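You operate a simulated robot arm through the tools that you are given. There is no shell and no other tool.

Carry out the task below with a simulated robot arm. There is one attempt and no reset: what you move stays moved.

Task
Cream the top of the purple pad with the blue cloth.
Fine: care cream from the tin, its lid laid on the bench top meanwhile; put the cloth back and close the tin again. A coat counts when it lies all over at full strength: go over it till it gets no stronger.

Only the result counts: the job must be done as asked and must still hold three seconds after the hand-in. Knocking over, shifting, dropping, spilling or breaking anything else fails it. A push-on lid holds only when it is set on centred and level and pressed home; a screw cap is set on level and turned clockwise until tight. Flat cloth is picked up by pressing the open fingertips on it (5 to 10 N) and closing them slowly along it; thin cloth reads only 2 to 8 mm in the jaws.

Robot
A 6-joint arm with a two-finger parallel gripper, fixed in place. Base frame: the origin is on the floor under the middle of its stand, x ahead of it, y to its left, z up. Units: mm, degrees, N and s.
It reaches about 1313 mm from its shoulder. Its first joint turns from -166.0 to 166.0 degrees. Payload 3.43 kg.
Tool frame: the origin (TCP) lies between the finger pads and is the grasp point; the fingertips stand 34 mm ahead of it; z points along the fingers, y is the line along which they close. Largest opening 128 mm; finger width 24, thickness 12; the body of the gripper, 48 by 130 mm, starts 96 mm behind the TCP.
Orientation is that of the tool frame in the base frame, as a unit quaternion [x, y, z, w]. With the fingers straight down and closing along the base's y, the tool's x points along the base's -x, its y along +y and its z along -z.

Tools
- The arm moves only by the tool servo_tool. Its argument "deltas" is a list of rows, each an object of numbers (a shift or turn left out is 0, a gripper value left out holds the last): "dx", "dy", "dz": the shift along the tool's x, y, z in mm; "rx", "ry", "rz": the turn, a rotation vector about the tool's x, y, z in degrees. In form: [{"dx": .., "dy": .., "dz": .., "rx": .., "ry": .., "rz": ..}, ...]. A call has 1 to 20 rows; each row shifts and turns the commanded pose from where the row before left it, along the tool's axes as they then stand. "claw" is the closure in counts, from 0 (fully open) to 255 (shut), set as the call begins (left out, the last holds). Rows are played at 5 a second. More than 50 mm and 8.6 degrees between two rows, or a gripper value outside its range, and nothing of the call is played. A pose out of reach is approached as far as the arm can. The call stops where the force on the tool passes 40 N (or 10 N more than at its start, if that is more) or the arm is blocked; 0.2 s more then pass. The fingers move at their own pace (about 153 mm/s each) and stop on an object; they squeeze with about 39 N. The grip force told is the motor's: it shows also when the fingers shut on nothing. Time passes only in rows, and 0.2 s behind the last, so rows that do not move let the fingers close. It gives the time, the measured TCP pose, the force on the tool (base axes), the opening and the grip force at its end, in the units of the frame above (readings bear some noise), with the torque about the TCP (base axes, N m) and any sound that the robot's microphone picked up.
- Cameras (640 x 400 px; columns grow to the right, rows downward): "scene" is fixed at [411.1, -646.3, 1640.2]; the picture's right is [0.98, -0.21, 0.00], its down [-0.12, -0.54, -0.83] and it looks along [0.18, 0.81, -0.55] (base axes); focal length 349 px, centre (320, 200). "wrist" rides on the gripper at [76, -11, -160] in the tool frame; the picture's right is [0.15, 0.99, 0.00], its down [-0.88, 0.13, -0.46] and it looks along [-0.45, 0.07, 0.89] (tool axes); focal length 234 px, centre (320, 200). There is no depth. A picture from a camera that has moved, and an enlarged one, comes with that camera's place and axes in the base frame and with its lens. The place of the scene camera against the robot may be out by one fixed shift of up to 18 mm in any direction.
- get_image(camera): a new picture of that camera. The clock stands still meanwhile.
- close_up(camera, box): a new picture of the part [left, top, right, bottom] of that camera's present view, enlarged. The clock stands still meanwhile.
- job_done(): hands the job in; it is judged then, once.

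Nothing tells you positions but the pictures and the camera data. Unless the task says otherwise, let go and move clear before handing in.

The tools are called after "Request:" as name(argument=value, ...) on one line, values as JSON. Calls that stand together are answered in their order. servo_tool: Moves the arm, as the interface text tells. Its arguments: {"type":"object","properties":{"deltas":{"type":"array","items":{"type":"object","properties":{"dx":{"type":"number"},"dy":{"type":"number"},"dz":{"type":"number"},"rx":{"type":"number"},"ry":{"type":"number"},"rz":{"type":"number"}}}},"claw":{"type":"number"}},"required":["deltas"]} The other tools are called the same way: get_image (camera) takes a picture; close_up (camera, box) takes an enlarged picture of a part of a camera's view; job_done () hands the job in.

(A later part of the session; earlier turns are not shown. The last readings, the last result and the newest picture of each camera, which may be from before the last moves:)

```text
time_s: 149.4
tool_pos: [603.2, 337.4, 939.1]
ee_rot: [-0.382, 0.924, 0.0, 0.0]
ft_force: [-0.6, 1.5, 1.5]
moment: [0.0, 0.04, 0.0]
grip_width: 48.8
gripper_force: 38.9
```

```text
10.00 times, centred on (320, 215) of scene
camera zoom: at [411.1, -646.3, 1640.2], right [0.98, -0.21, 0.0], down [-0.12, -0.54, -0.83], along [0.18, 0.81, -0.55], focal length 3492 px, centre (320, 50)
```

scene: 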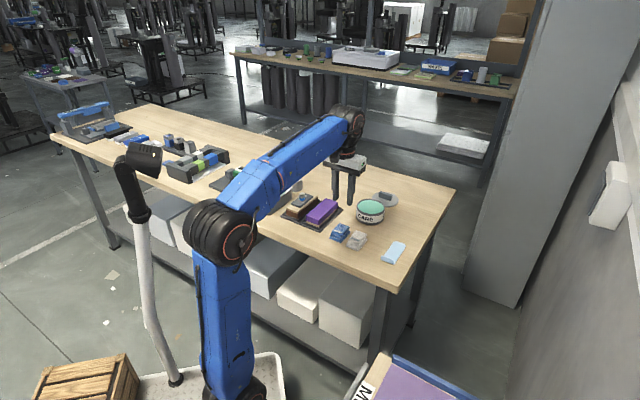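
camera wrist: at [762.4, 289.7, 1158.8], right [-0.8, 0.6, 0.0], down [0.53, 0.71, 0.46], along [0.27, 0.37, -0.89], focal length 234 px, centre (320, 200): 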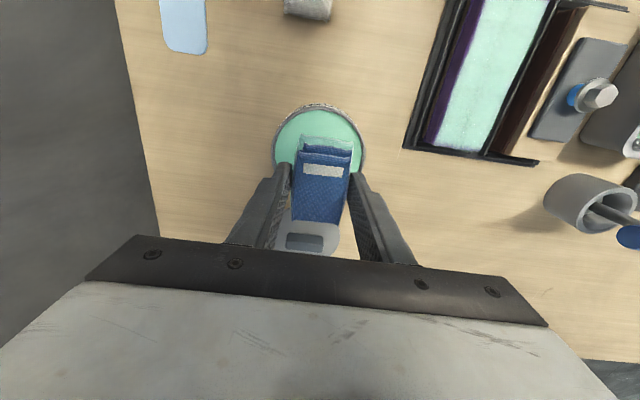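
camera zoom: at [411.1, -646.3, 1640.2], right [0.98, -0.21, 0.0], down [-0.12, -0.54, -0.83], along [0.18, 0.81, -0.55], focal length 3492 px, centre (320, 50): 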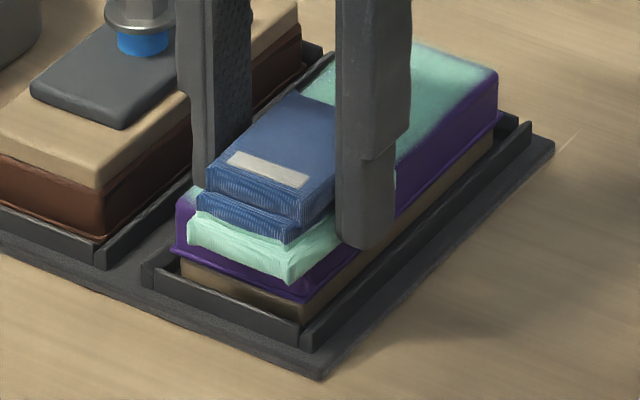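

Request:
servo_tool(deltas=[{"dz": 0.4}, {"dz": 0.3}, {"dx": -4}, {"dx": -4}, {"dx": 0}])

Request:
servo_tool(deltas=[{"dx": 4}, {"dx": 4}, {"dx": 4}, {"dx": 0}])

Request:
servo_tool(deltas=[{"dx": -4}, {"dx": -4}, {"dx": -4}, {"dx": 0}])

```text
time_s: 150.6
tool_pos: [608.9, 342.3, 937.6]
ee_rot: [-0.383, 0.924, 0.0, -0.001]
ft_force: [-4.1, -2.6, 9.4]
moment: [-0.08, 0.16, 0.02]
grip_width: 48.9
gripper_force: 39.3
```

```text
time_s: 151.6
tool_pos: [601.1, 333.6, 938.4]
ee_rot: [-0.382, 0.924, -0.001, 0.0]
ft_force: [1.5, 1.2, 7.6]
moment: [0.13, -0.09, 0.0]
grip_width: 48.8
gripper_force: 39.2
```

```text
time_s: 152.6
tool_pos: [609.1, 342.3, 938.9]
ee_rot: [-0.383, 0.924, 0.0, 0.0]
ft_force: [-2.5, -2.9, 7.0]
moment: [-0.08, 0.11, 0.04]
grip_width: 48.9
gripper_force: 39.4
```

Request:
servo_tool(deltas=[{"dz": 0.2}, {"dx": 5}, {"dx": 5}, {"dx": 5}, {"dx": -4}, {"dx": -4}, {"dx": -4}, {"dx": -4}, {"dx": 0}])

Request:
servo_tool(deltas=[{"dx": 5, "dy": 3}, {"dx": 5, "dy": 3}, {"dx": 5, "dy": 3}, {"dx": -4}, {"dx": -4}, {"dx": -4}, {"dx": -4}, {"dx": 0}])

Request:
servo_tool(deltas=[{"dx": 5, "dy": 3}, {"dx": 5, "dy": 3}, {"dx": 5, "dy": 3}, {"dx": -4}, {"dx": -4}, {"dx": -4}, {"dx": -4}, {"dx": 0}])

Request:
close_up(camera="wrist", box=[240, 60, 420, 200])

```text
time_s: 154.6
tool_pos: [610.3, 344.4, 939.1]
ee_rot: [-0.383, 0.924, 0.001, 0.001]
ft_force: [0.6, -0.4, -0.5]
moment: [-0.02, 0.0, 0.01]
grip_width: 48.6
gripper_force: 38.5
```

```text
time_s: 156.4
tool_pos: [604.2, 351.0, 939.7]
ee_rot: [-0.383, 0.924, 0.0, 0.0]
ft_force: [-1.6, 0.4, 1.1]
moment: [-0.04, 0.05, 0.01]
grip_width: 48.7
gripper_force: 39.1
```

```text
time_s: 158.2
tool_pos: [598.8, 357.1, 938.6]
ee_rot: [-0.383, 0.924, 0.0, 0.001]
ft_force: [-2.5, -3.1, 9.3]
moment: [-0.1, 0.11, -0.01]
grip_width: 48.7
gripper_force: 39.0
```

```text
2.86 times, centred on (330, 130) of wrist
camera zoom: at [553.8, 295.5, 1098.2], right [-0.8, 0.6, 0.0], down [0.53, 0.71, 0.46], along [0.27, 0.37, -0.89], focal length 669 px, centre (291, 400)
```

zoom: 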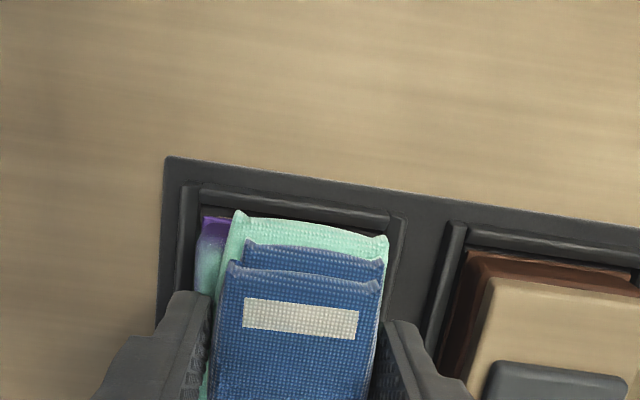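

I'll pitch the tool slightly so the cloth presses harder on the pad's near edge, then rework that strip.

Request:
servo_tool(deltas=[{"dz": -3}, {"dx": 14, "dy": -9}, {"dy": -9}, {"ry": -1.5}, {"dx": 0}])

Request:
servo_tool(deltas=[{"dz": 1}, {"dx": 0}])

Request:
servo_tool(deltas=[{"dz": 0.6}, {"dx": 0}])

Request:
servo_tool(deltas=[{"dz": 0.5}, {"dx": 0}])

```text
time_s: 159.4
tool_pos: [601.0, 334.2, 939.8]
ee_rot: [-0.382, 0.924, 0.005, 0.012]
ft_force: [0.0, -0.4, -0.5]
moment: [-0.01, 0.01, -0.03]
grip_width: 48.8
gripper_force: 39.1
```

```text
time_s: 160.0
tool_pos: [601.4, 334.8, 939.4]
ee_rot: [-0.383, 0.924, 0.005, 0.012]
ft_force: [-0.1, 0.2, -0.9]
moment: [0.01, -0.02, 0.0]
grip_width: 49.0
gripper_force: 38.7
```

```text
time_s: 160.6
tool_pos: [601.8, 334.8, 939.8]
ee_rot: [-0.382, 0.924, 0.005, 0.012]
ft_force: [0.1, 0.3, -0.8]
moment: [-0.02, 0.01, -0.02]
grip_width: 49.1
gripper_force: 38.8
```

```text
time_s: 161.2
tool_pos: [602.3, 333.8, 939.8]
ee_rot: [-0.383, 0.924, 0.006, 0.012]
ft_force: [-0.6, -0.5, 4.7]
moment: [-0.05, 0.06, -0.03]
grip_width: 48.8
gripper_force: 39.3
```

The centre of pressure is now right at the near edge. Sweeping sideways along it.

Request:
servo_tool(deltas=[{"dz": 0.4}, {"dx": -3, "dz": 0.08}, {"dx": 3, "dz": -0.08}, {"dy": 3}, {"dy": 3}, {"dy": 3}, {"dx": 0}])

Request:
servo_tool(deltas=[{"dx": -3, "dz": 0.08}, {"dx": 3, "dz": -0.08}, {"dy": 3}, {"dy": 3}, {"dy": 3}, {"dx": 0}])

Request:
close_up(camera="wrist", box=[240, 60, 420, 200])

```text
time_s: 162.8
tool_pos: [594.5, 340.8, 938.6]
ee_rot: [-0.383, 0.924, 0.005, 0.012]
ft_force: [2.9, -4.4, 10.4]
moment: [-0.23, -0.02, 0.06]
grip_width: 48.8
gripper_force: 38.5
```

```text
time_s: 164.2
tool_pos: [588.7, 348.0, 938.3]
ee_rot: [-0.383, 0.924, 0.005, 0.012]
ft_force: [2.9, -0.9, 11.3]
moment: [-0.17, -0.01, 0.03]
grip_width: 48.6
gripper_force: 38.6
```

```text
2.86 times, centred on (330, 130) of wrist
camera zoom: at [540.3, 282.9, 1096.2], right [-0.8, 0.6, 0.0], down [0.52, 0.71, 0.48], along [0.29, 0.38, -0.88], focal length 669 px, centre (291, 400)
```

zoom: 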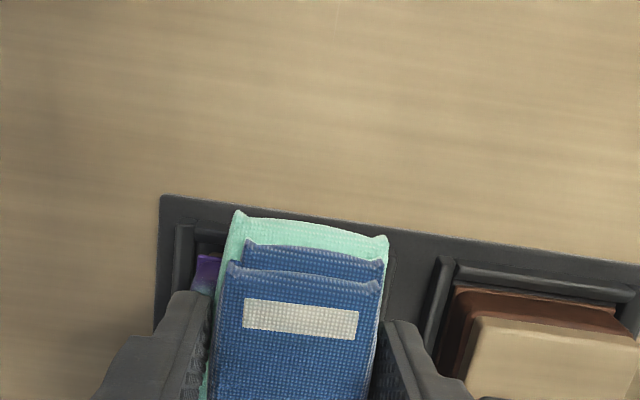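

Request:
servo_tool(deltas=[{"dy": 3}, {"dy": 3}, {"dx": -4, "dz": 0.1}, {"dx": 4, "dz": -0.1}, {"dy": -4}, {"dy": -4}, {"dx": -4, "dz": 0.1}, {"dx": 4, "dz": -0.1}, {"dx": 0}])

Request:
servo_tool(deltas=[{"dy": -4}, {"dy": -4}, {"dx": -4, "dz": 0.1}, {"dx": 4, "dz": -0.1}, {"dy": -4}, {"dy": -4}, {"dx": -4, "dz": 0.1}, {"dx": 4, "dz": -0.1}, {"dx": 0}])

Request:
servo_tool(deltas=[{"dz": -4}, {"dz": -15, "ry": 1.5}, {"dz": -30}, {"dx": -35, "dz": -5}, {"dx": -30}, {"dx": 0}])

Request:
close_up(camera="wrist", box=[260, 60, 380, 160])

Request:
close_up(camera="scene", box=[304, 205, 334, 232])

```text
time_s: 166.2
tool_pos: [590.6, 345.3, 940.0]
ee_rot: [-0.383, 0.924, 0.005, 0.012]
ft_force: [0.1, 0.7, -0.8]
moment: [-0.02, 0.01, 0.0]
grip_width: 48.7
gripper_force: 39.2
```

```text
time_s: 168.2
tool_pos: [602.2, 334.7, 939.4]
ee_rot: [-0.383, 0.924, 0.004, 0.012]
ft_force: [2.2, 0.2, 4.9]
moment: [-0.05, -0.04, -0.01]
grip_width: 48.7
gripper_force: 38.8
```

```text
time_s: 169.6
tool_pos: [648.4, 380.9, 993.0]
ee_rot: [-0.382, 0.924, 0.0, 0.0]
ft_force: [0.2, 0.3, -0.5]
moment: [0.0, 0.0, 0.03]
grip_width: 48.7
gripper_force: 39.3
```

```text
4.00 times, centred on (320, 110) of wrist
camera zoom: at [602.7, 318.6, 1152.2], right [-0.8, 0.6, 0.0], down [0.53, 0.71, 0.46], along [0.27, 0.37, -0.89], focal length 937 px, centre (320, 560)
```

zoom: 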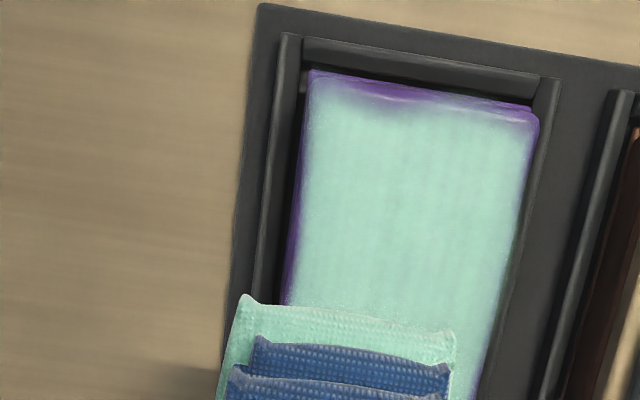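

```text
14.81 times, centred on (319, 218) of scene
camera zoom: at [411.1, -646.3, 1640.2], right [0.98, -0.21, 0.0], down [-0.12, -0.54, -0.83], along [0.18, 0.81, -0.55], focal length 5173 px, centre (335, -74)
```

zoom: 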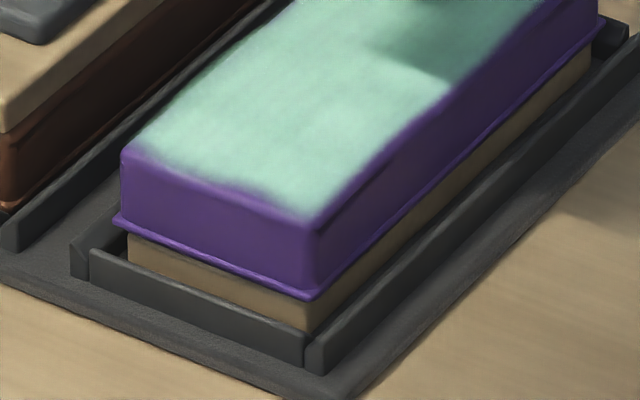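

Request:
close_up(camera="wrist", box=[310, 70, 380, 110])

Request:
close_up(camera="scene", box=[306, 211, 324, 223])

```text
9.14 times, centred on (345, 90) of wrist
camera zoom: at [602.7, 318.6, 1152.2], right [-0.8, 0.6, 0.0], down [0.53, 0.71, 0.46], along [0.27, 0.37, -0.89], focal length 2141 px, centre (91, 1206)
```

zoom: 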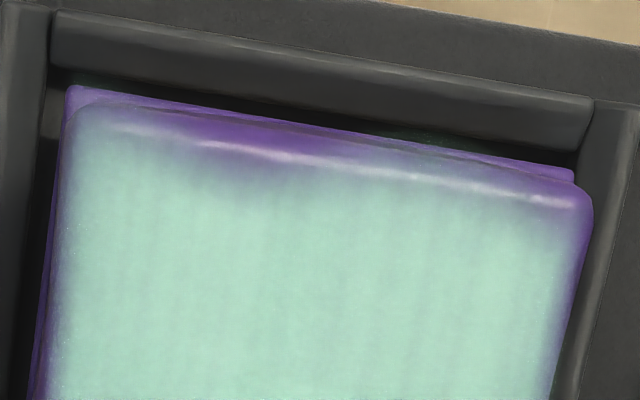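

```text
16.00 times, centred on (315, 217) of scene
camera zoom: at [411.1, -646.3, 1640.2], right [0.98, -0.21, 0.0], down [-0.12, -0.54, -0.83], along [0.18, 0.81, -0.55], focal length 5586 px, centre (400, -72)
```

zoom: 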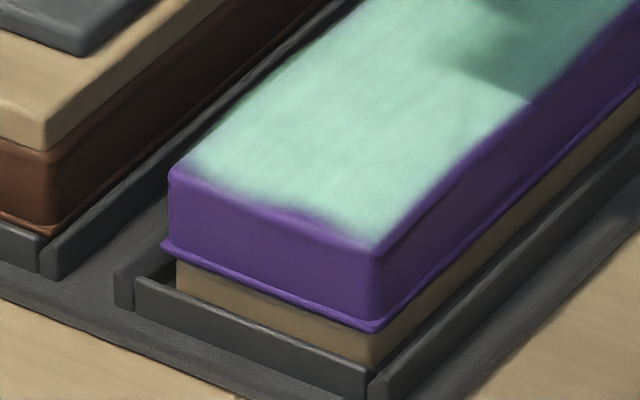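

The close view shows a weak patch about 15 × 4 mm just inside the near edge, left of centre. I'll centre the cloth right over that edge and rub there.

Request:
servo_tool(deltas=[{"dx": 37, "dy": 1.5}, {"dx": 37, "dy": 1.5}, {"dz": 20}, {"dz": 20}, {"dz": 11}, {"dx": 0}])

Request:
servo_tool(deltas=[{"dz": 0.8}, {"dx": 0}])

Request:
servo_tool(deltas=[{"dz": 0.7}, {"dx": 0}])

Request:
servo_tool(deltas=[{"dz": 0.6}, {"dx": 0}])

```text
time_s: 171.0
tool_pos: [593.8, 328.6, 940.9]
ee_rot: [-0.383, 0.924, 0.001, 0.0]
ft_force: [0.1, -0.3, -0.2]
moment: [0.0, 0.0, 0.04]
grip_width: 48.5
gripper_force: 39.6
```

```text
time_s: 171.6
tool_pos: [592.4, 329.9, 942.0]
ee_rot: [-0.382, 0.924, 0.0, 0.0]
ft_force: [0.9, -0.4, -0.2]
moment: [0.02, 0.03, -0.03]
grip_width: 48.9
gripper_force: 38.5
```

```text
time_s: 172.2
tool_pos: [593.9, 329.2, 939.8]
ee_rot: [-0.382, 0.924, 0.0, 0.0]
ft_force: [1.3, -0.6, 0.2]
moment: [0.01, 0.0, -0.03]
grip_width: 49.0
gripper_force: 38.9
```

```text
time_s: 172.8
tool_pos: [592.2, 329.6, 939.8]
ee_rot: [-0.382, 0.924, 0.0, 0.0]
ft_force: [-0.4, -0.3, -0.8]
moment: [-0.02, 0.0, -0.03]
grip_width: 49.0
gripper_force: 39.6
```

Request:
servo_tool(deltas=[{"dz": 0.6}, {"dx": 0}])

Request:
servo_tool(deltas=[{"dz": 0.5}, {"dx": 0}])

Request:
servo_tool(deltas=[{"dz": 0.4}, {"dx": 0}])

```text
time_s: 173.4
tool_pos: [593.3, 330.4, 938.7]
ee_rot: [-0.383, 0.924, 0.0, 0.0]
ft_force: [0.1, -0.6, -1.7]
moment: [-0.01, 0.0, 0.04]
grip_width: 48.6
gripper_force: 38.7
```

```text
time_s: 174.0
tool_pos: [592.4, 329.6, 939.5]
ee_rot: [-0.383, 0.924, 0.0, -0.001]
ft_force: [-0.7, -0.8, -0.4]
moment: [-0.01, 0.01, -0.01]
grip_width: 48.6
gripper_force: 39.0
```

```text
time_s: 174.6
tool_pos: [593.0, 330.1, 938.9]
ee_rot: [-0.383, 0.924, 0.001, 0.001]
ft_force: [0.7, 0.4, 4.3]
moment: [0.16, -0.13, 0.02]
grip_width: 48.5
gripper_force: 38.8
```

Torque shows that only the far end of the cloth is touching, so the cloth has pitched slightly in the grip. I'll tilt the tool to compensate and press again.

Request:
servo_tool(deltas=[{"dz": -2}, {"ry": -2}, {"dx": 0}])

Request:
servo_tool(deltas=[{"dz": 1}, {"dx": 0}])

Request:
servo_tool(deltas=[{"dz": 0.6}, {"dx": 0}])

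Request:
servo_tool(deltas=[{"dz": 0.5}, {"dx": 0}])

Request:
servo_tool(deltas=[{"dz": 0.5}, {"dx": 0}])

```text
time_s: 175.4
tool_pos: [592.8, 329.9, 940.6]
ee_rot: [-0.383, 0.924, 0.007, 0.016]
ft_force: [-1.1, -1.3, -0.5]
moment: [0.0, 0.0, 0.03]
grip_width: 48.9
gripper_force: 39.4
```

```text
time_s: 176.0
tool_pos: [592.9, 330.9, 938.9]
ee_rot: [-0.383, 0.924, 0.007, 0.016]
ft_force: [0.0, 0.3, -0.3]
moment: [-0.01, 0.02, 0.02]
grip_width: 48.5
gripper_force: 38.9
```

```text
time_s: 176.6
tool_pos: [593.5, 330.5, 938.6]
ee_rot: [-0.382, 0.924, 0.006, 0.016]
ft_force: [0.6, 1.0, 2.2]
moment: [-0.01, 0.0, -0.03]
grip_width: 48.9
gripper_force: 38.7
```

```text
time_s: 177.2
tool_pos: [593.1, 331.8, 938.7]
ee_rot: [-0.383, 0.924, 0.007, 0.017]
ft_force: [0.1, 0.6, 6.5]
moment: [0.04, 0.03, 0.03]
grip_width: 48.8
gripper_force: 39.1
```

```text
time_s: 177.8
tool_pos: [593.0, 332.5, 939.5]
ee_rot: [-0.382, 0.924, 0.007, 0.017]
ft_force: [-1.0, -0.1, 12.6]
moment: [-0.02, 0.08, 0.0]
grip_width: 48.9
gripper_force: 38.5
```

Pressure is now at the near edge, under the middle of the cloth. Rubbing sideways and in short strokes.

Request:
servo_tool(deltas=[{"dy": 3}, {"dy": 3}, {"dy": 3}, {"dy": 3}, {"dx": 0}])

Request:
servo_tool(deltas=[{"dy": 3}, {"dy": 3}, {"dy": 3}, {"dx": 0}])

Request:
servo_tool(deltas=[{"dx": -4, "dz": 0.14}, {"dy": -4}, {"dy": -4}, {"dy": -4}, {"dx": 0}])

Request:
servo_tool(deltas=[{"dy": -4}, {"dy": -4}, {"dy": -4}, {"dx": 0}])

```text
time_s: 179.0
tool_pos: [585.3, 338.2, 937.3]
ee_rot: [-0.382, 0.924, 0.007, 0.017]
ft_force: [3.6, -3.8, 15.5]
moment: [-0.2, -0.11, 0.03]
grip_width: 48.6
gripper_force: 39.1
```

```text
time_s: 180.0
tool_pos: [578.5, 344.8, 938.4]
ee_rot: [-0.383, 0.924, 0.007, 0.017]
ft_force: [5.2, -3.9, 17.5]
moment: [-0.19, -0.13, 0.02]
grip_width: 48.9
gripper_force: 39.5
```

```text
time_s: 181.2
tool_pos: [590.0, 338.6, 938.4]
ee_rot: [-0.383, 0.924, 0.007, 0.017]
ft_force: [-3.6, 5.6, 16.7]
moment: [0.11, 0.3, -0.08]
grip_width: 48.7
gripper_force: 39.1
```

```text
time_s: 182.2
tool_pos: [597.5, 330.5, 938.0]
ee_rot: [-0.382, 0.924, 0.007, 0.016]
ft_force: [-3.5, 2.3, 9.5]
moment: [0.03, 0.22, -0.04]
grip_width: 48.6
gripper_force: 39.7
```

Request:
servo_tool(deltas=[{"dx": -4, "dz": 0.14}, {"dx": -4, "dz": 0.14}, {"dx": 5, "dz": -0.17}, {"dx": 5, "dz": -0.17}, {"dy": 4}, {"dy": 4}, {"dx": -4, "dz": 0.14}, {"dx": -4, "dz": 0.14}, {"dx": 5, "dz": -0.17}, {"dx": 5, "dz": -0.17}, {"dx": 0}])

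Request:
servo_tool(deltas=[{"dy": 4}, {"dx": -4, "dz": 0.14}, {"dx": -4, "dz": 0.14}, {"dx": 4, "dz": -0.14}, {"dx": 4, "dz": -0.14}, {"dy": 4}, {"dy": 3}, {"dx": -4, "dz": 0.14}, {"dx": -4, "dz": 0.14}, {"dx": 4, "dz": -0.14}, {"dx": 4, "dz": -0.14}, {"dx": 0}])

Request:
servo_tool(deltas=[{"dz": -4}, {"dz": -15, "ry": 2}, {"dz": -30}, {"dx": -37, "dz": -5}, {"dx": -37}, {"dx": 0}])

Request:
close_up(camera="wrist", box=[260, 60, 380, 160])

Request:
close_up(camera="scene", box=[304, 205, 334, 232])

```text
time_s: 184.6
tool_pos: [589.8, 333.6, 939.3]
ee_rot: [-0.383, 0.924, 0.007, 0.016]
ft_force: [1.1, -0.1, 4.3]
moment: [0.01, 0.04, -0.04]
grip_width: 48.8
gripper_force: 38.7
```

```text
time_s: 187.2
tool_pos: [581.3, 340.6, 938.4]
ee_rot: [-0.382, 0.924, 0.006, 0.015]
ft_force: [0.3, -0.9, 1.4]
moment: [-0.01, 0.03, 0.0]
grip_width: 49.1
gripper_force: 38.8
```

```text
time_s: 188.6
tool_pos: [634.8, 394.8, 992.9]
ee_rot: [-0.383, 0.924, 0.0, 0.0]
ft_force: [0.6, 0.4, -0.5]
moment: [0.01, 0.01, 0.02]
grip_width: 48.8
gripper_force: 39.3
```

```text
4.00 times, centred on (320, 110) of wrist
camera zoom: at [588.6, 332.6, 1152.3], right [-0.8, 0.6, 0.0], down [0.53, 0.71, 0.46], along [0.27, 0.37, -0.89], focal length 937 px, centre (320, 560)
```

zoom: 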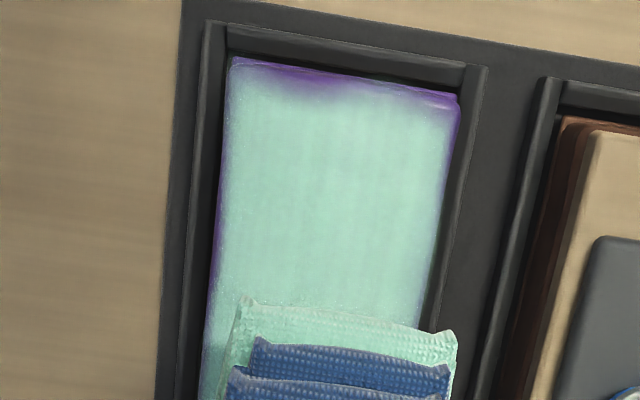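

```text
14.81 times, centred on (319, 218) of scene
camera zoom: at [411.1, -646.3, 1640.2], right [0.98, -0.21, 0.0], down [-0.12, -0.54, -0.83], along [0.18, 0.81, -0.55], focal length 5173 px, centre (335, -74)
```

zoom: 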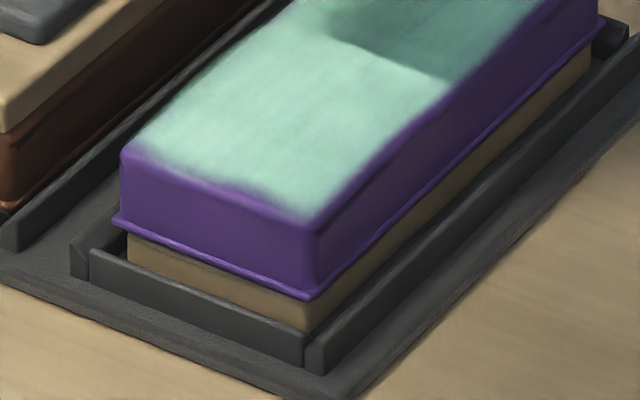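

Request:
close_up(camera="wrist", box=[290, 66, 360, 106])

Request:
close_up(camera="scene", box=[306, 211, 324, 223])

Request:
close_up(camera="scene", box=[315, 193, 340, 213])

```text
9.14 times, centred on (325, 86) of wrist
camera zoom: at [588.6, 332.6, 1152.3], right [-0.8, 0.6, 0.0], down [0.53, 0.71, 0.46], along [0.27, 0.37, -0.89], focal length 2141 px, centre (274, 1242)
```

zoom: 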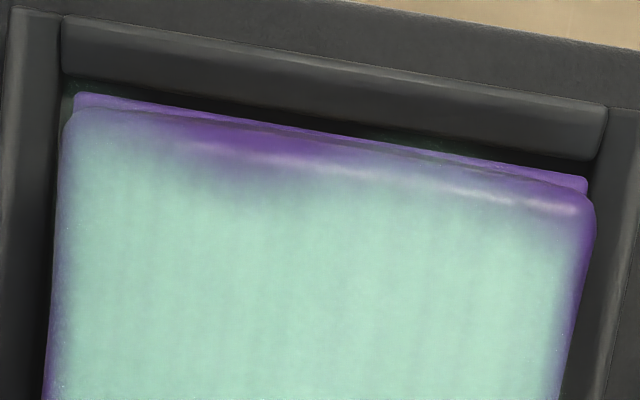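

```text
16.00 times, centred on (315, 217) of scene
camera zoom: at [411.1, -646.3, 1640.2], right [0.98, -0.21, 0.0], down [-0.12, -0.54, -0.83], along [0.18, 0.81, -0.55], focal length 5586 px, centre (400, -72)
```

zoom: 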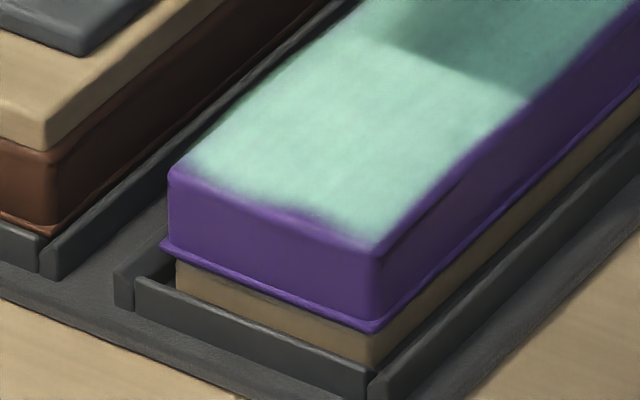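

```text
16.00 times, centred on (328, 203) of scene
camera zoom: at [411.1, -646.3, 1640.2], right [0.98, -0.21, 0.0], down [-0.12, -0.54, -0.83], along [0.18, 0.81, -0.55], focal length 5586 px, centre (200, 152)
```

zoom: 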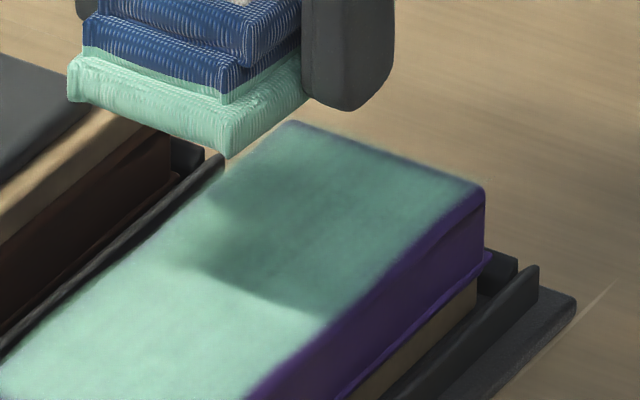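

The patch hasn't improved much, possibly because the cloth is running dry. I'll dip once more, gently, and then redo that edge and make one more full pass.

Request:
servo_tool(deltas=[{"dx": -18, "dy": -30.9, "dz": -3}, {"dx": -18, "dy": -30.9}, {"dx": -18, "dy": -30.9}, {"dx": -18, "dy": -30.8}, {"dx": -17.6, "dy": -30.8}, {"dx": 0}, {"dz": 15}, {"dz": 15}, {"dz": 13}, {"dx": 0}])

Request:
close_up(camera="wrist", box=[230, 80, 410, 220])

Request:
close_up(camera="scene", box=[345, 175, 395, 225])

```text
time_s: 190.8
tool_pos: [807.1, 346.4, 950.7]
ee_rot: [-0.383, 0.924, 0.0, 0.0]
ft_force: [-0.5, -0.2, -0.4]
moment: [0.0, -0.02, 0.0]
grip_width: 48.8
gripper_force: 38.9
```

```text
2.86 times, centred on (320, 150) of wrist
camera zoom: at [760.3, 285.8, 1111.0], right [-0.8, 0.6, 0.0], down [0.53, 0.71, 0.46], along [0.27, 0.37, -0.89], focal length 669 px, centre (320, 343)
```

zoom: 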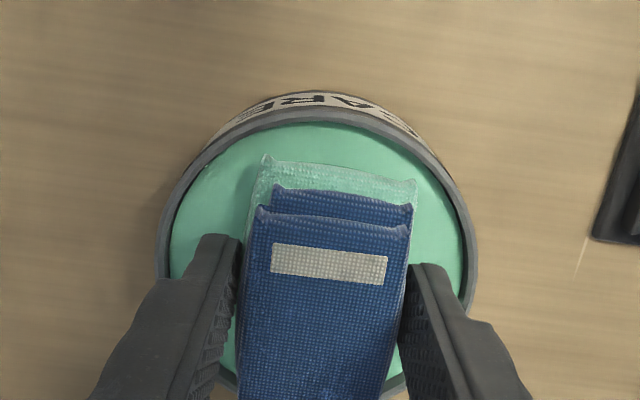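

```text
8.00 times, centred on (370, 200) of scene
camera zoom: at [411.1, -646.3, 1640.2], right [0.98, -0.21, 0.0], down [-0.12, -0.54, -0.83], along [0.18, 0.81, -0.55], focal length 2793 px, centre (-80, 200)
```

zoom: 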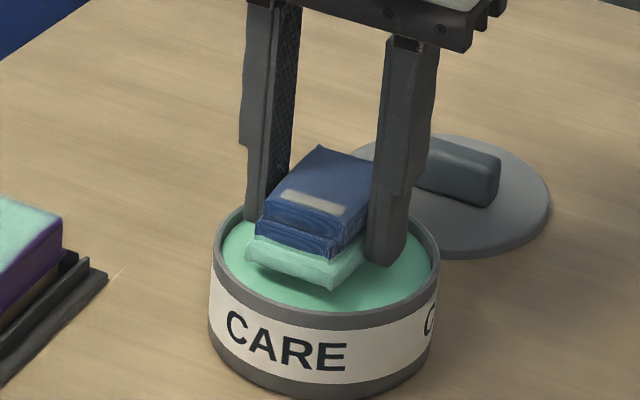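

Request:
servo_tool(deltas=[{"dx": -2, "dz": 2}, {"dz": 2}, {"dz": 2}, {"dz": 0.7}, {"dx": 0}])

Request:
servo_tool(deltas=[{"dz": 0.7}, {"dx": 0}])

Request:
servo_tool(deltas=[{"dz": 0.6}, {"dx": 0}])

Request:
servo_tool(deltas=[{"dz": 0.5}, {"dx": 0}])

```text
time_s: 192.0
tool_pos: [807.8, 349.5, 944.8]
ee_rot: [-0.383, 0.924, 0.0, 0.0]
ft_force: [-0.3, 0.0, 0.0]
moment: [0.02, 0.0, 0.01]
grip_width: 48.6
gripper_force: 39.4
```

```text
time_s: 192.6
tool_pos: [809.1, 349.3, 944.7]
ee_rot: [-0.384, 0.924, -0.001, 0.001]
ft_force: [-0.4, 0.7, -0.7]
moment: [0.0, -0.03, 0.04]
grip_width: 48.8
gripper_force: 39.0
```

```text
time_s: 193.2
tool_pos: [807.2, 349.7, 945.0]
ee_rot: [-0.383, 0.924, 0.0, 0.0]
ft_force: [0.0, 0.0, 0.2]
moment: [-0.01, -0.01, -0.03]
grip_width: 48.7
gripper_force: 39.5
```

```text
time_s: 193.8
tool_pos: [808.0, 349.9, 944.0]
ee_rot: [-0.382, 0.924, 0.0, 0.0]
ft_force: [-0.6, -0.2, -0.9]
moment: [-0.01, 0.0, 0.0]
grip_width: 48.7
gripper_force: 38.9
```

Request:
servo_tool(deltas=[{"dz": 0.6}, {"dx": 0}])

Request:
servo_tool(deltas=[{"dz": 0.5}, {"dx": 0}])

Request:
servo_tool(deltas=[{"dz": 0.5}, {"dx": 0}])

Request:
servo_tool(deltas=[{"dz": 0.4}, {"dx": 0}])

```text
time_s: 194.4
tool_pos: [807.2, 348.9, 942.9]
ee_rot: [-0.383, 0.924, 0.0, 0.0]
ft_force: [-0.3, -0.4, -0.6]
moment: [0.0, 0.0, -0.05]
grip_width: 48.7
gripper_force: 39.0
```

```text
time_s: 195.0
tool_pos: [808.9, 349.0, 942.3]
ee_rot: [-0.383, 0.924, 0.0, 0.0]
ft_force: [0.2, -0.5, 0.1]
moment: [0.0, 0.0, 0.01]
grip_width: 49.0
gripper_force: 38.9
```

```text
time_s: 195.6
tool_pos: [807.7, 348.8, 941.8]
ee_rot: [-0.381, 0.924, 0.001, 0.0]
ft_force: [0.1, 0.3, -0.4]
moment: [-0.01, -0.01, 0.03]
grip_width: 49.0
gripper_force: 39.1
```

```text
time_s: 196.2
tool_pos: [807.1, 348.5, 941.8]
ee_rot: [-0.382, 0.924, 0.0, 0.001]
ft_force: [0.3, 0.4, -1.0]
moment: [0.0, 0.03, 0.01]
grip_width: 48.8
gripper_force: 39.3
```

Request:
servo_tool(deltas=[{"dz": 0.5}, {"dx": 0}])

Request:
servo_tool(deltas=[{"dz": 0.4}, {"dx": 0}])

Request:
servo_tool(deltas=[{"dz": 0.4}, {"dx": 0}])

Request:
close_up(camera="scene", box=[345, 175, 395, 225])

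```text
time_s: 196.8
tool_pos: [807.3, 348.6, 940.8]
ee_rot: [-0.382, 0.924, 0.001, 0.001]
ft_force: [-0.2, -0.5, -0.8]
moment: [-0.03, -0.03, 0.0]
grip_width: 49.0
gripper_force: 39.2
```

```text
time_s: 197.4
tool_pos: [808.0, 348.6, 941.0]
ee_rot: [-0.383, 0.924, 0.0, 0.001]
ft_force: [1.1, -0.2, 5.8]
moment: [0.13, -0.17, -0.05]
grip_width: 48.9
gripper_force: 38.6
```

```text
time_s: 198.0
tool_pos: [807.6, 349.3, 940.9]
ee_rot: [-0.383, 0.924, 0.0, 0.001]
ft_force: [0.0, -0.7, 8.0]
moment: [0.17, -0.2, -0.01]
grip_width: 48.9
gripper_force: 39.1
```

```text
8.00 times, centred on (370, 200) of scene
camera zoom: at [411.1, -646.3, 1640.2], right [0.98, -0.21, 0.0], down [-0.12, -0.54, -0.83], along [0.18, 0.81, -0.55], focal length 2793 px, centre (-80, 200)
```

zoom: 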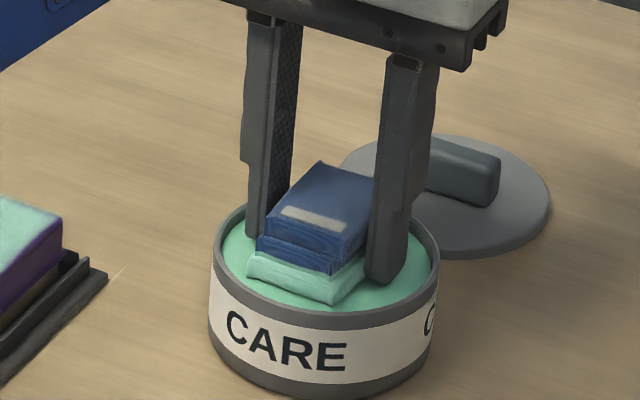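

The torque again shows the far end touching first. I'll tilt by -2° so the whole underside meets the cream.

Request:
servo_tool(deltas=[{"dz": -1.5}, {"ry": -2}, {"dz": 0.8}, {"dx": 0}])

Request:
servo_tool(deltas=[{"dz": 0.6}, {"dx": 0}])

Request:
servo_tool(deltas=[{"dz": 0.5}, {"dx": 0}])

Request:
servo_tool(deltas=[{"dz": 0.4}, {"dx": 0}])

```text
time_s: 199.0
tool_pos: [806.6, 348.3, 941.8]
ee_rot: [-0.383, 0.924, 0.007, 0.017]
ft_force: [-0.5, 1.4, 9.7]
moment: [-0.2, 0.26, -0.01]
grip_width: 48.5
gripper_force: 39.1
```

```text
time_s: 199.6
tool_pos: [807.7, 350.3, 941.5]
ee_rot: [-0.382, 0.924, 0.008, 0.017]
ft_force: [4.5, 1.6, 20.7]
moment: [-0.34, 0.36, 0.01]
grip_width: 49.0
gripper_force: 38.4
```

```text
time_s: 200.2
tool_pos: [806.3, 349.1, 940.8]
ee_rot: [-0.382, 0.924, 0.007, 0.017]
ft_force: [1.2, 3.0, 31.4]
moment: [-0.66, 0.72, -0.04]
grip_width: 49.0
gripper_force: 39.3
```

```text
time_s: 200.8
tool_pos: [807.3, 348.6, 939.7]
ee_rot: [-0.383, 0.924, 0.007, 0.017]
ft_force: [1.4, 0.6, 36.0]
moment: [-0.84, 0.89, -0.02]
grip_width: 49.0
gripper_force: 38.9
```

Request:
servo_tool(deltas=[{"dz": -2}, {"dz": -5}, {"dz": -15}, {"dz": -25}, {"dz": -5}, {"dx": 32.5, "dy": 27.7}, {"dx": 32.5, "dy": 27.7}, {"dx": 32.5, "dy": 27.7}, {"dx": 32.5, "dy": 27.7}, {"dx": 32.4, "dy": 27.6}, {"dx": 0}])

Request:
close_up(camera="scene", box=[290, 165, 400, 240])

Request:
close_up(camera="wrist", box=[230, 60, 410, 220])

```text
time_s: 203.2
tool_pos: [592.3, 334.4, 985.6]
ee_rot: [-0.382, 0.924, 0.006, 0.017]
ft_force: [-0.3, -0.1, -0.6]
moment: [0.01, 0.0, 0.02]
grip_width: 48.8
gripper_force: 38.8
```

```text
5.33 times, centred on (345, 202) of scene
camera zoom: at [411.1, -646.3, 1640.2], right [0.98, -0.21, 0.0], down [-0.12, -0.54, -0.83], along [0.18, 0.81, -0.55], focal length 1862 px, centre (187, 187)
```

zoom: 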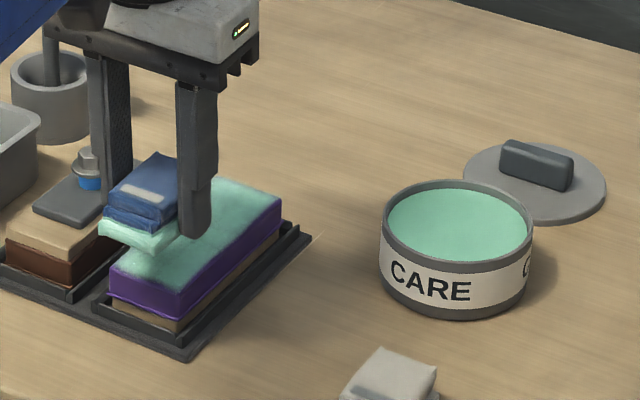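

```text
2.50 times, centred on (320, 140) of wrist
camera zoom: at [542.9, 268.1, 1142.6], right [-0.8, 0.6, -0.01], down [0.52, 0.7, 0.49], along [0.29, 0.39, -0.87], focal length 585 px, centre (320, 350)
```

zoom: 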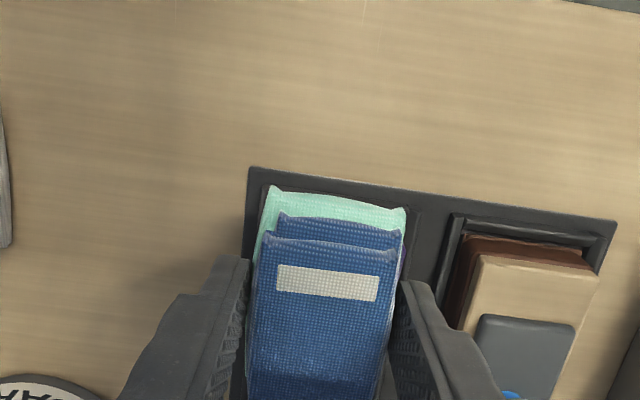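

Request:
servo_tool(deltas=[{"dz": 20}, {"dz": 15}, {"dz": 8}, {"dx": 0}])

Request:
servo_tool(deltas=[{"dz": 1}, {"dx": 0}])

Request:
servo_tool(deltas=[{"dz": 0.8}, {"dx": 0}])

Request:
servo_tool(deltas=[{"dz": 0.7}, {"dx": 0}])

```text
time_s: 204.2
tool_pos: [594.9, 333.7, 943.9]
ee_rot: [-0.383, 0.924, 0.006, 0.016]
ft_force: [-0.5, -0.4, -0.3]
moment: [0.02, -0.01, 0.01]
grip_width: 49.0
gripper_force: 39.0
```

```text
time_s: 204.8
tool_pos: [594.3, 332.2, 942.5]
ee_rot: [-0.383, 0.924, 0.007, 0.016]
ft_force: [-1.1, -0.2, -0.3]
moment: [0.01, 0.0, 0.0]
grip_width: 48.8
gripper_force: 39.2
```

```text
time_s: 205.4
tool_pos: [594.4, 333.1, 941.8]
ee_rot: [-0.382, 0.924, 0.007, 0.017]
ft_force: [-0.5, -0.2, -0.9]
moment: [0.0, 0.0, 0.0]
grip_width: 48.9
gripper_force: 39.8
```

```text
time_s: 206.0
tool_pos: [595.0, 332.5, 941.3]
ee_rot: [-0.382, 0.924, 0.007, 0.016]
ft_force: [0.3, -0.2, -0.1]
moment: [-0.01, -0.04, 0.0]
grip_width: 48.9
gripper_force: 38.9
```

Request:
servo_tool(deltas=[{"dz": 0.7}, {"dx": 0}])

Request:
servo_tool(deltas=[{"dz": 0.6}, {"dx": 0}])

Request:
servo_tool(deltas=[{"dz": 0.5}, {"dx": 0}])

Request:
servo_tool(deltas=[{"dz": 0.4}, {"dx": 0}])

```text
time_s: 206.6
tool_pos: [594.1, 331.9, 938.4]
ee_rot: [-0.383, 0.924, 0.007, 0.016]
ft_force: [0.6, 0.4, -1.4]
moment: [0.0, 0.0, 0.0]
grip_width: 48.8
gripper_force: 39.2
```

```text
time_s: 207.2
tool_pos: [595.1, 331.6, 940.1]
ee_rot: [-0.382, 0.924, 0.006, 0.016]
ft_force: [-1.1, 0.5, 0.2]
moment: [-0.02, 0.04, 0.01]
grip_width: 48.5
gripper_force: 39.0
```

```text
time_s: 207.8
tool_pos: [594.4, 332.5, 938.0]
ee_rot: [-0.382, 0.924, 0.007, 0.016]
ft_force: [0.5, 0.3, -0.6]
moment: [0.0, -0.04, -0.01]
grip_width: 48.8
gripper_force: 39.2
```

```text
time_s: 208.4
tool_pos: [594.9, 332.1, 938.4]
ee_rot: [-0.383, 0.924, 0.006, 0.016]
ft_force: [-0.4, 0.1, -0.5]
moment: [-0.04, 0.0, 0.01]
grip_width: 48.9
gripper_force: 39.1
```

Request:
servo_tool(deltas=[{"dz": 0.4}, {"dx": 0}])

Request:
servo_tool(deltas=[{"dz": 0.4}, {"dx": 0}])

Request:
close_up(camera="scene", box=[300, 195, 335, 230])

```text
time_s: 209.0
tool_pos: [594.5, 332.0, 938.5]
ee_rot: [-0.383, 0.924, 0.008, 0.016]
ft_force: [0.3, 0.4, -0.3]
moment: [0.01, 0.0, -0.01]
grip_width: 48.6
gripper_force: 39.3
```

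```text
time_s: 209.6
tool_pos: [594.1, 331.8, 937.2]
ee_rot: [-0.382, 0.924, 0.006, 0.016]
ft_force: [-0.1, 0.1, -0.3]
moment: [-0.01, 0.0, -0.01]
grip_width: 48.7
gripper_force: 38.4
```

```text
11.43 times, centred on (318, 212) of scene
camera zoom: at [411.1, -646.3, 1640.2], right [0.98, -0.21, 0.0], down [-0.12, -0.54, -0.83], along [0.18, 0.81, -0.55], focal length 3990 px, centre (349, 57)
```

zoom: 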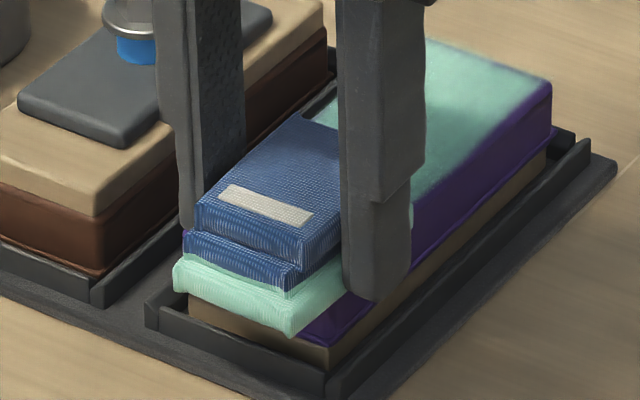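

The cloth has crept up between the fingers and only about 2 mm sticks out below the tips. I'll set it flat on the middle of the pad, let go, rise, and regrip it so more cloth sticks out.

Request:
servo_tool(deltas=[{"dz": -8}, {"ry": 2}, {"dx": -30, "dy": 5}, {"dx": -30, "dy": 5.5}, {"dx": 0}])

Request:
servo_tool(deltas=[{"dz": 2}, {"dz": 2}, {"dz": 1}, {"dx": 0}])

Request:
servo_tool(deltas=[{"dz": 0.7}, {"dx": 0}])

Request:
servo_tool(deltas=[{"dz": 0.6}, {"dx": 0}])

```text
time_s: 210.8
tool_pos: [629.6, 381.5, 943.4]
ee_rot: [-0.383, 0.924, -0.001, -0.001]
ft_force: [-0.2, -0.3, -1.4]
moment: [0.01, 0.0, -0.01]
grip_width: 49.0
gripper_force: 39.0
```

```text
time_s: 211.8
tool_pos: [629.0, 381.7, 938.7]
ee_rot: [-0.383, 0.924, 0.0, 0.0]
ft_force: [-0.3, -0.3, -1.0]
moment: [-0.02, 0.02, 0.02]
grip_width: 48.7
gripper_force: 39.5
```

```text
time_s: 212.4
tool_pos: [630.2, 382.1, 939.3]
ee_rot: [-0.384, 0.924, 0.0, -0.001]
ft_force: [-0.3, -0.9, -0.6]
moment: [0.01, -0.02, 0.0]
grip_width: 48.9
gripper_force: 38.9
```

```text
time_s: 213.0
tool_pos: [630.3, 381.0, 938.0]
ee_rot: [-0.383, 0.924, 0.0, 0.0]
ft_force: [1.1, -0.9, -0.8]
moment: [-0.02, -0.01, -0.01]
grip_width: 48.9
gripper_force: 38.8
```

Request:
servo_tool(deltas=[{"dz": 0.5}, {"dx": 0}])

Request:
servo_tool(deltas=[{"dz": 0.5}, {"dx": 0}])

Request:
servo_tool(deltas=[{"dz": 0.4}, {"dx": 0}])

```text
time_s: 213.6
tool_pos: [629.3, 380.1, 938.3]
ee_rot: [-0.383, 0.924, 0.0, 0.0]
ft_force: [0.2, 1.2, 2.4]
moment: [0.12, -0.1, -0.03]
grip_width: 49.1
gripper_force: 38.7
```

```text
time_s: 214.2
tool_pos: [629.1, 381.1, 937.9]
ee_rot: [-0.383, 0.924, 0.0, 0.0]
ft_force: [-1.0, -0.3, 9.2]
moment: [0.18, -0.19, 0.0]
grip_width: 48.8
gripper_force: 39.0
```

```text
time_s: 214.8
tool_pos: [629.5, 381.2, 936.8]
ee_rot: [-0.383, 0.924, 0.001, 0.001]
ft_force: [-0.4, -1.9, 15.5]
moment: [0.28, -0.3, -0.06]
grip_width: 48.6
gripper_force: 38.9
```

Request:
servo_tool(deltas=[{"dz": -0.6}, {"dx": 0}])

Request:
servo_tool(deltas=[{"dx": 0}, {"dx": 0}], claw=141)

Request:
close_up(camera="wrist", box=[230, 80, 410, 220])

Request:
close_up(camera="scene", box=[305, 185, 345, 225])

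```text
time_s: 215.4
tool_pos: [630.3, 381.5, 937.3]
ee_rot: [-0.383, 0.924, 0.0, 0.0]
ft_force: [-0.6, -1.9, 8.5]
moment: [0.2, -0.19, -0.04]
grip_width: 48.9
gripper_force: 38.8
```

```text
time_s: 216.0
tool_pos: [629.5, 382.4, 937.6]
ee_rot: [-0.382, 0.924, -0.001, 0.0]
ft_force: [0.0, 0.7, 0.1]
moment: [-0.03, 0.01, 0.01]
grip_width: 57.0
gripper_force: 0.0
```

```text
2.86 times, centred on (320, 150) of wrist
camera zoom: at [584.5, 320.4, 1097.2], right [-0.8, 0.6, 0.0], down [0.53, 0.71, 0.46], along [0.27, 0.37, -0.89], focal length 669 px, centre (320, 343)
```

zoom: 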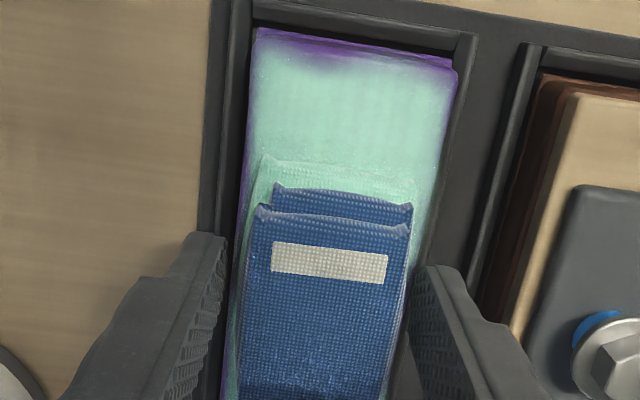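

```text
10.00 times, centred on (325, 205) of scene
camera zoom: at [411.1, -646.3, 1640.2], right [0.98, -0.21, 0.0], down [-0.12, -0.54, -0.83], along [0.18, 0.81, -0.55], focal length 3492 px, centre (270, 150)
```

zoom: 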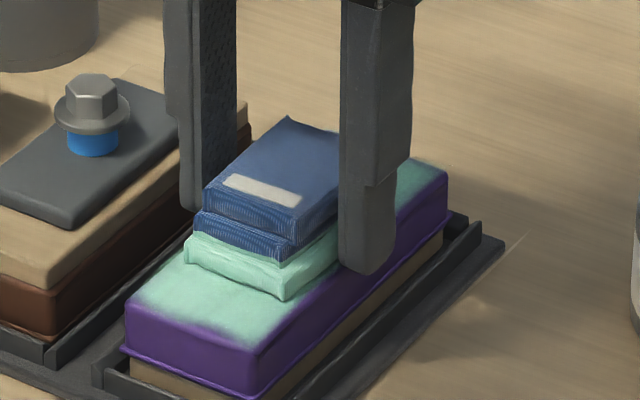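

Request:
servo_tool(deltas=[{"dz": -4}, {"dz": -3}, {"dx": 0}])

Request:
servo_tool(deltas=[{"dx": 0}, {"dx": 0}], claw=155)

Request:
servo_tool(deltas=[{"dx": 0}, {"dx": 0}, {"dx": 0}], claw=220)

Request:
close_up(camera="scene", box=[305, 185, 345, 225])

```text
time_s: 216.8
tool_pos: [629.0, 382.2, 945.4]
ee_rot: [-0.383, 0.924, 0.0, 0.0]
ft_force: [-0.8, 0.8, -0.2]
moment: [-0.02, 0.02, 0.03]
grip_width: 57.2
gripper_force: 0.1
```

```text
time_s: 217.4
tool_pos: [629.9, 382.2, 945.0]
ee_rot: [-0.382, 0.924, 0.0, 0.0]
ft_force: [0.2, 0.1, 0.1]
moment: [0.0, 0.02, 0.03]
grip_width: 50.1
gripper_force: 0.1
```

```text
time_s: 218.2
tool_pos: [629.4, 381.5, 945.3]
ee_rot: [-0.383, 0.924, 0.001, 0.0]
ft_force: [-0.3, 0.2, 0.0]
moment: [-0.02, 0.01, 0.02]
grip_width: 48.7
gripper_force: 39.1
```

```text
10.00 times, centred on (325, 205) of scene
camera zoom: at [411.1, -646.3, 1640.2], right [0.98, -0.21, 0.0], down [-0.12, -0.54, -0.83], along [0.18, 0.81, -0.55], focal length 3492 px, centre (270, 150)
```

zoom: 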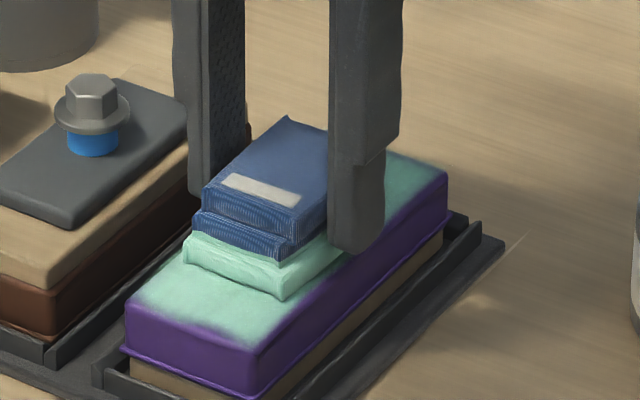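

Regripped with about 9 mm sticking out and the cloth level. Now I'll press lightly and wipe toward the near edge.

Request:
servo_tool(deltas=[{"dz": 0.5}, {"dz": 0.3}, {"dx": 0}])

Request:
servo_tool(deltas=[{"dz": 0.3}, {"dx": 0}])

```text
time_s: 219.0
tool_pos: [630.3, 381.0, 944.6]
ee_rot: [-0.383, 0.924, 0.0, 0.001]
ft_force: [3.1, 4.7, 14.8]
moment: [0.04, 0.02, 0.03]
grip_width: 48.8
gripper_force: 38.8
```

```text
time_s: 219.6
tool_pos: [629.7, 381.6, 944.3]
ee_rot: [-0.382, 0.924, 0.0, 0.002]
ft_force: [3.9, 3.7, 22.6]
moment: [0.1, -0.03, 0.0]
grip_width: 48.7
gripper_force: 38.7
```

Request:
servo_tool(deltas=[{"dz": -0.4}, {"dx": 5, "dy": -0.8}, {"dx": 5, "dy": -0.8}, {"dx": 5, "dy": -0.8}, {"dx": 0}])

Request:
servo_tool(deltas=[{"dx": 5, "dy": -0.8}, {"dx": 5, "dy": -0.8}, {"dx": 5, "dy": -0.8}, {"dx": 5, "dy": -0.8}, {"dx": 0}])

Request:
servo_tool(deltas=[{"dx": 5, "dy": -0.8}, {"dx": 5, "dy": -0.8}, {"dx": 5, "dy": -0.8}, {"dx": 5, "dy": -0.8}, {"dx": 0}])

```text
time_s: 220.8
tool_pos: [619.4, 369.2, 945.3]
ee_rot: [-0.383, 0.924, 0.0, 0.0]
ft_force: [1.7, 5.0, 18.2]
moment: [0.16, 0.01, 0.01]
grip_width: 48.4
gripper_force: 38.7
```

```text
time_s: 222.0
tool_pos: [608.7, 351.8, 943.6]
ee_rot: [-0.382, 0.924, 0.0, 0.001]
ft_force: [-1.0, -1.0, 3.3]
moment: [-0.05, 0.06, 0.0]
grip_width: 48.7
gripper_force: 38.9
```

```text
time_s: 223.2
tool_pos: [596.5, 336.0, 943.8]
ee_rot: [-0.383, 0.924, 0.0, 0.001]
ft_force: [-1.2, -0.9, 1.1]
moment: [0.01, 0.01, -0.02]
grip_width: 48.7
gripper_force: 39.3
```

Request:
servo_tool(deltas=[{"dz": 0.5}, {"dx": 0}])

Request:
servo_tool(deltas=[{"dz": 0.4}, {"dx": 0}])

```text
time_s: 223.8
tool_pos: [596.9, 336.9, 944.5]
ee_rot: [-0.383, 0.924, 0.0, 0.0]
ft_force: [1.2, 0.6, 8.4]
moment: [0.04, -0.05, 0.0]
grip_width: 48.8
gripper_force: 39.6
```

```text
time_s: 224.4
tool_pos: [597.2, 336.0, 944.7]
ee_rot: [-0.382, 0.924, 0.0, 0.001]
ft_force: [-2.5, -1.0, 19.9]
moment: [0.09, 0.04, 0.02]
grip_width: 48.5
gripper_force: 38.8
```

Request:
servo_tool(deltas=[{"dx": 4}, {"dx": 4}, {"dx": -4}, {"dx": -4}, {"dx": 0}])

Request:
servo_tool(deltas=[{"dx": 4}, {"dx": 4}, {"dx": -4}, {"dx": -4}, {"dx": 0}])

Request:
servo_tool(deltas=[{"dx": 5}, {"dy": -4}, {"dy": -4}, {"dy": 4}, {"dy": 4}, {"dx": 0}])

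```text
time_s: 225.6
tool_pos: [595.6, 335.7, 944.3]
ee_rot: [-0.382, 0.924, 0.0, 0.0]
ft_force: [-9.3, -9.1, 23.6]
moment: [-0.28, 0.35, 0.05]
grip_width: 48.7
gripper_force: 39.4
```

```text
time_s: 226.7
tool_pos: [596.4, 335.6, 943.5]
ee_rot: [-0.383, 0.924, 0.0, 0.0]
ft_force: [-1.7, -3.1, 11.8]
moment: [-0.15, 0.17, -0.01]
grip_width: 48.7
gripper_force: 38.8
stopped in row 5: the force on the tool passed its limit at 42 N (the readings are from after the stop); the commanded pose is now the measured one
```

```text
time_s: 228.1
tool_pos: [592.6, 331.1, 943.3]
ee_rot: [-0.383, 0.924, 0.0, 0.0]
ft_force: [10.5, -12.4, 29.9]
moment: [-0.31, -0.54, -0.09]
grip_width: 48.7
gripper_force: 39.0
```

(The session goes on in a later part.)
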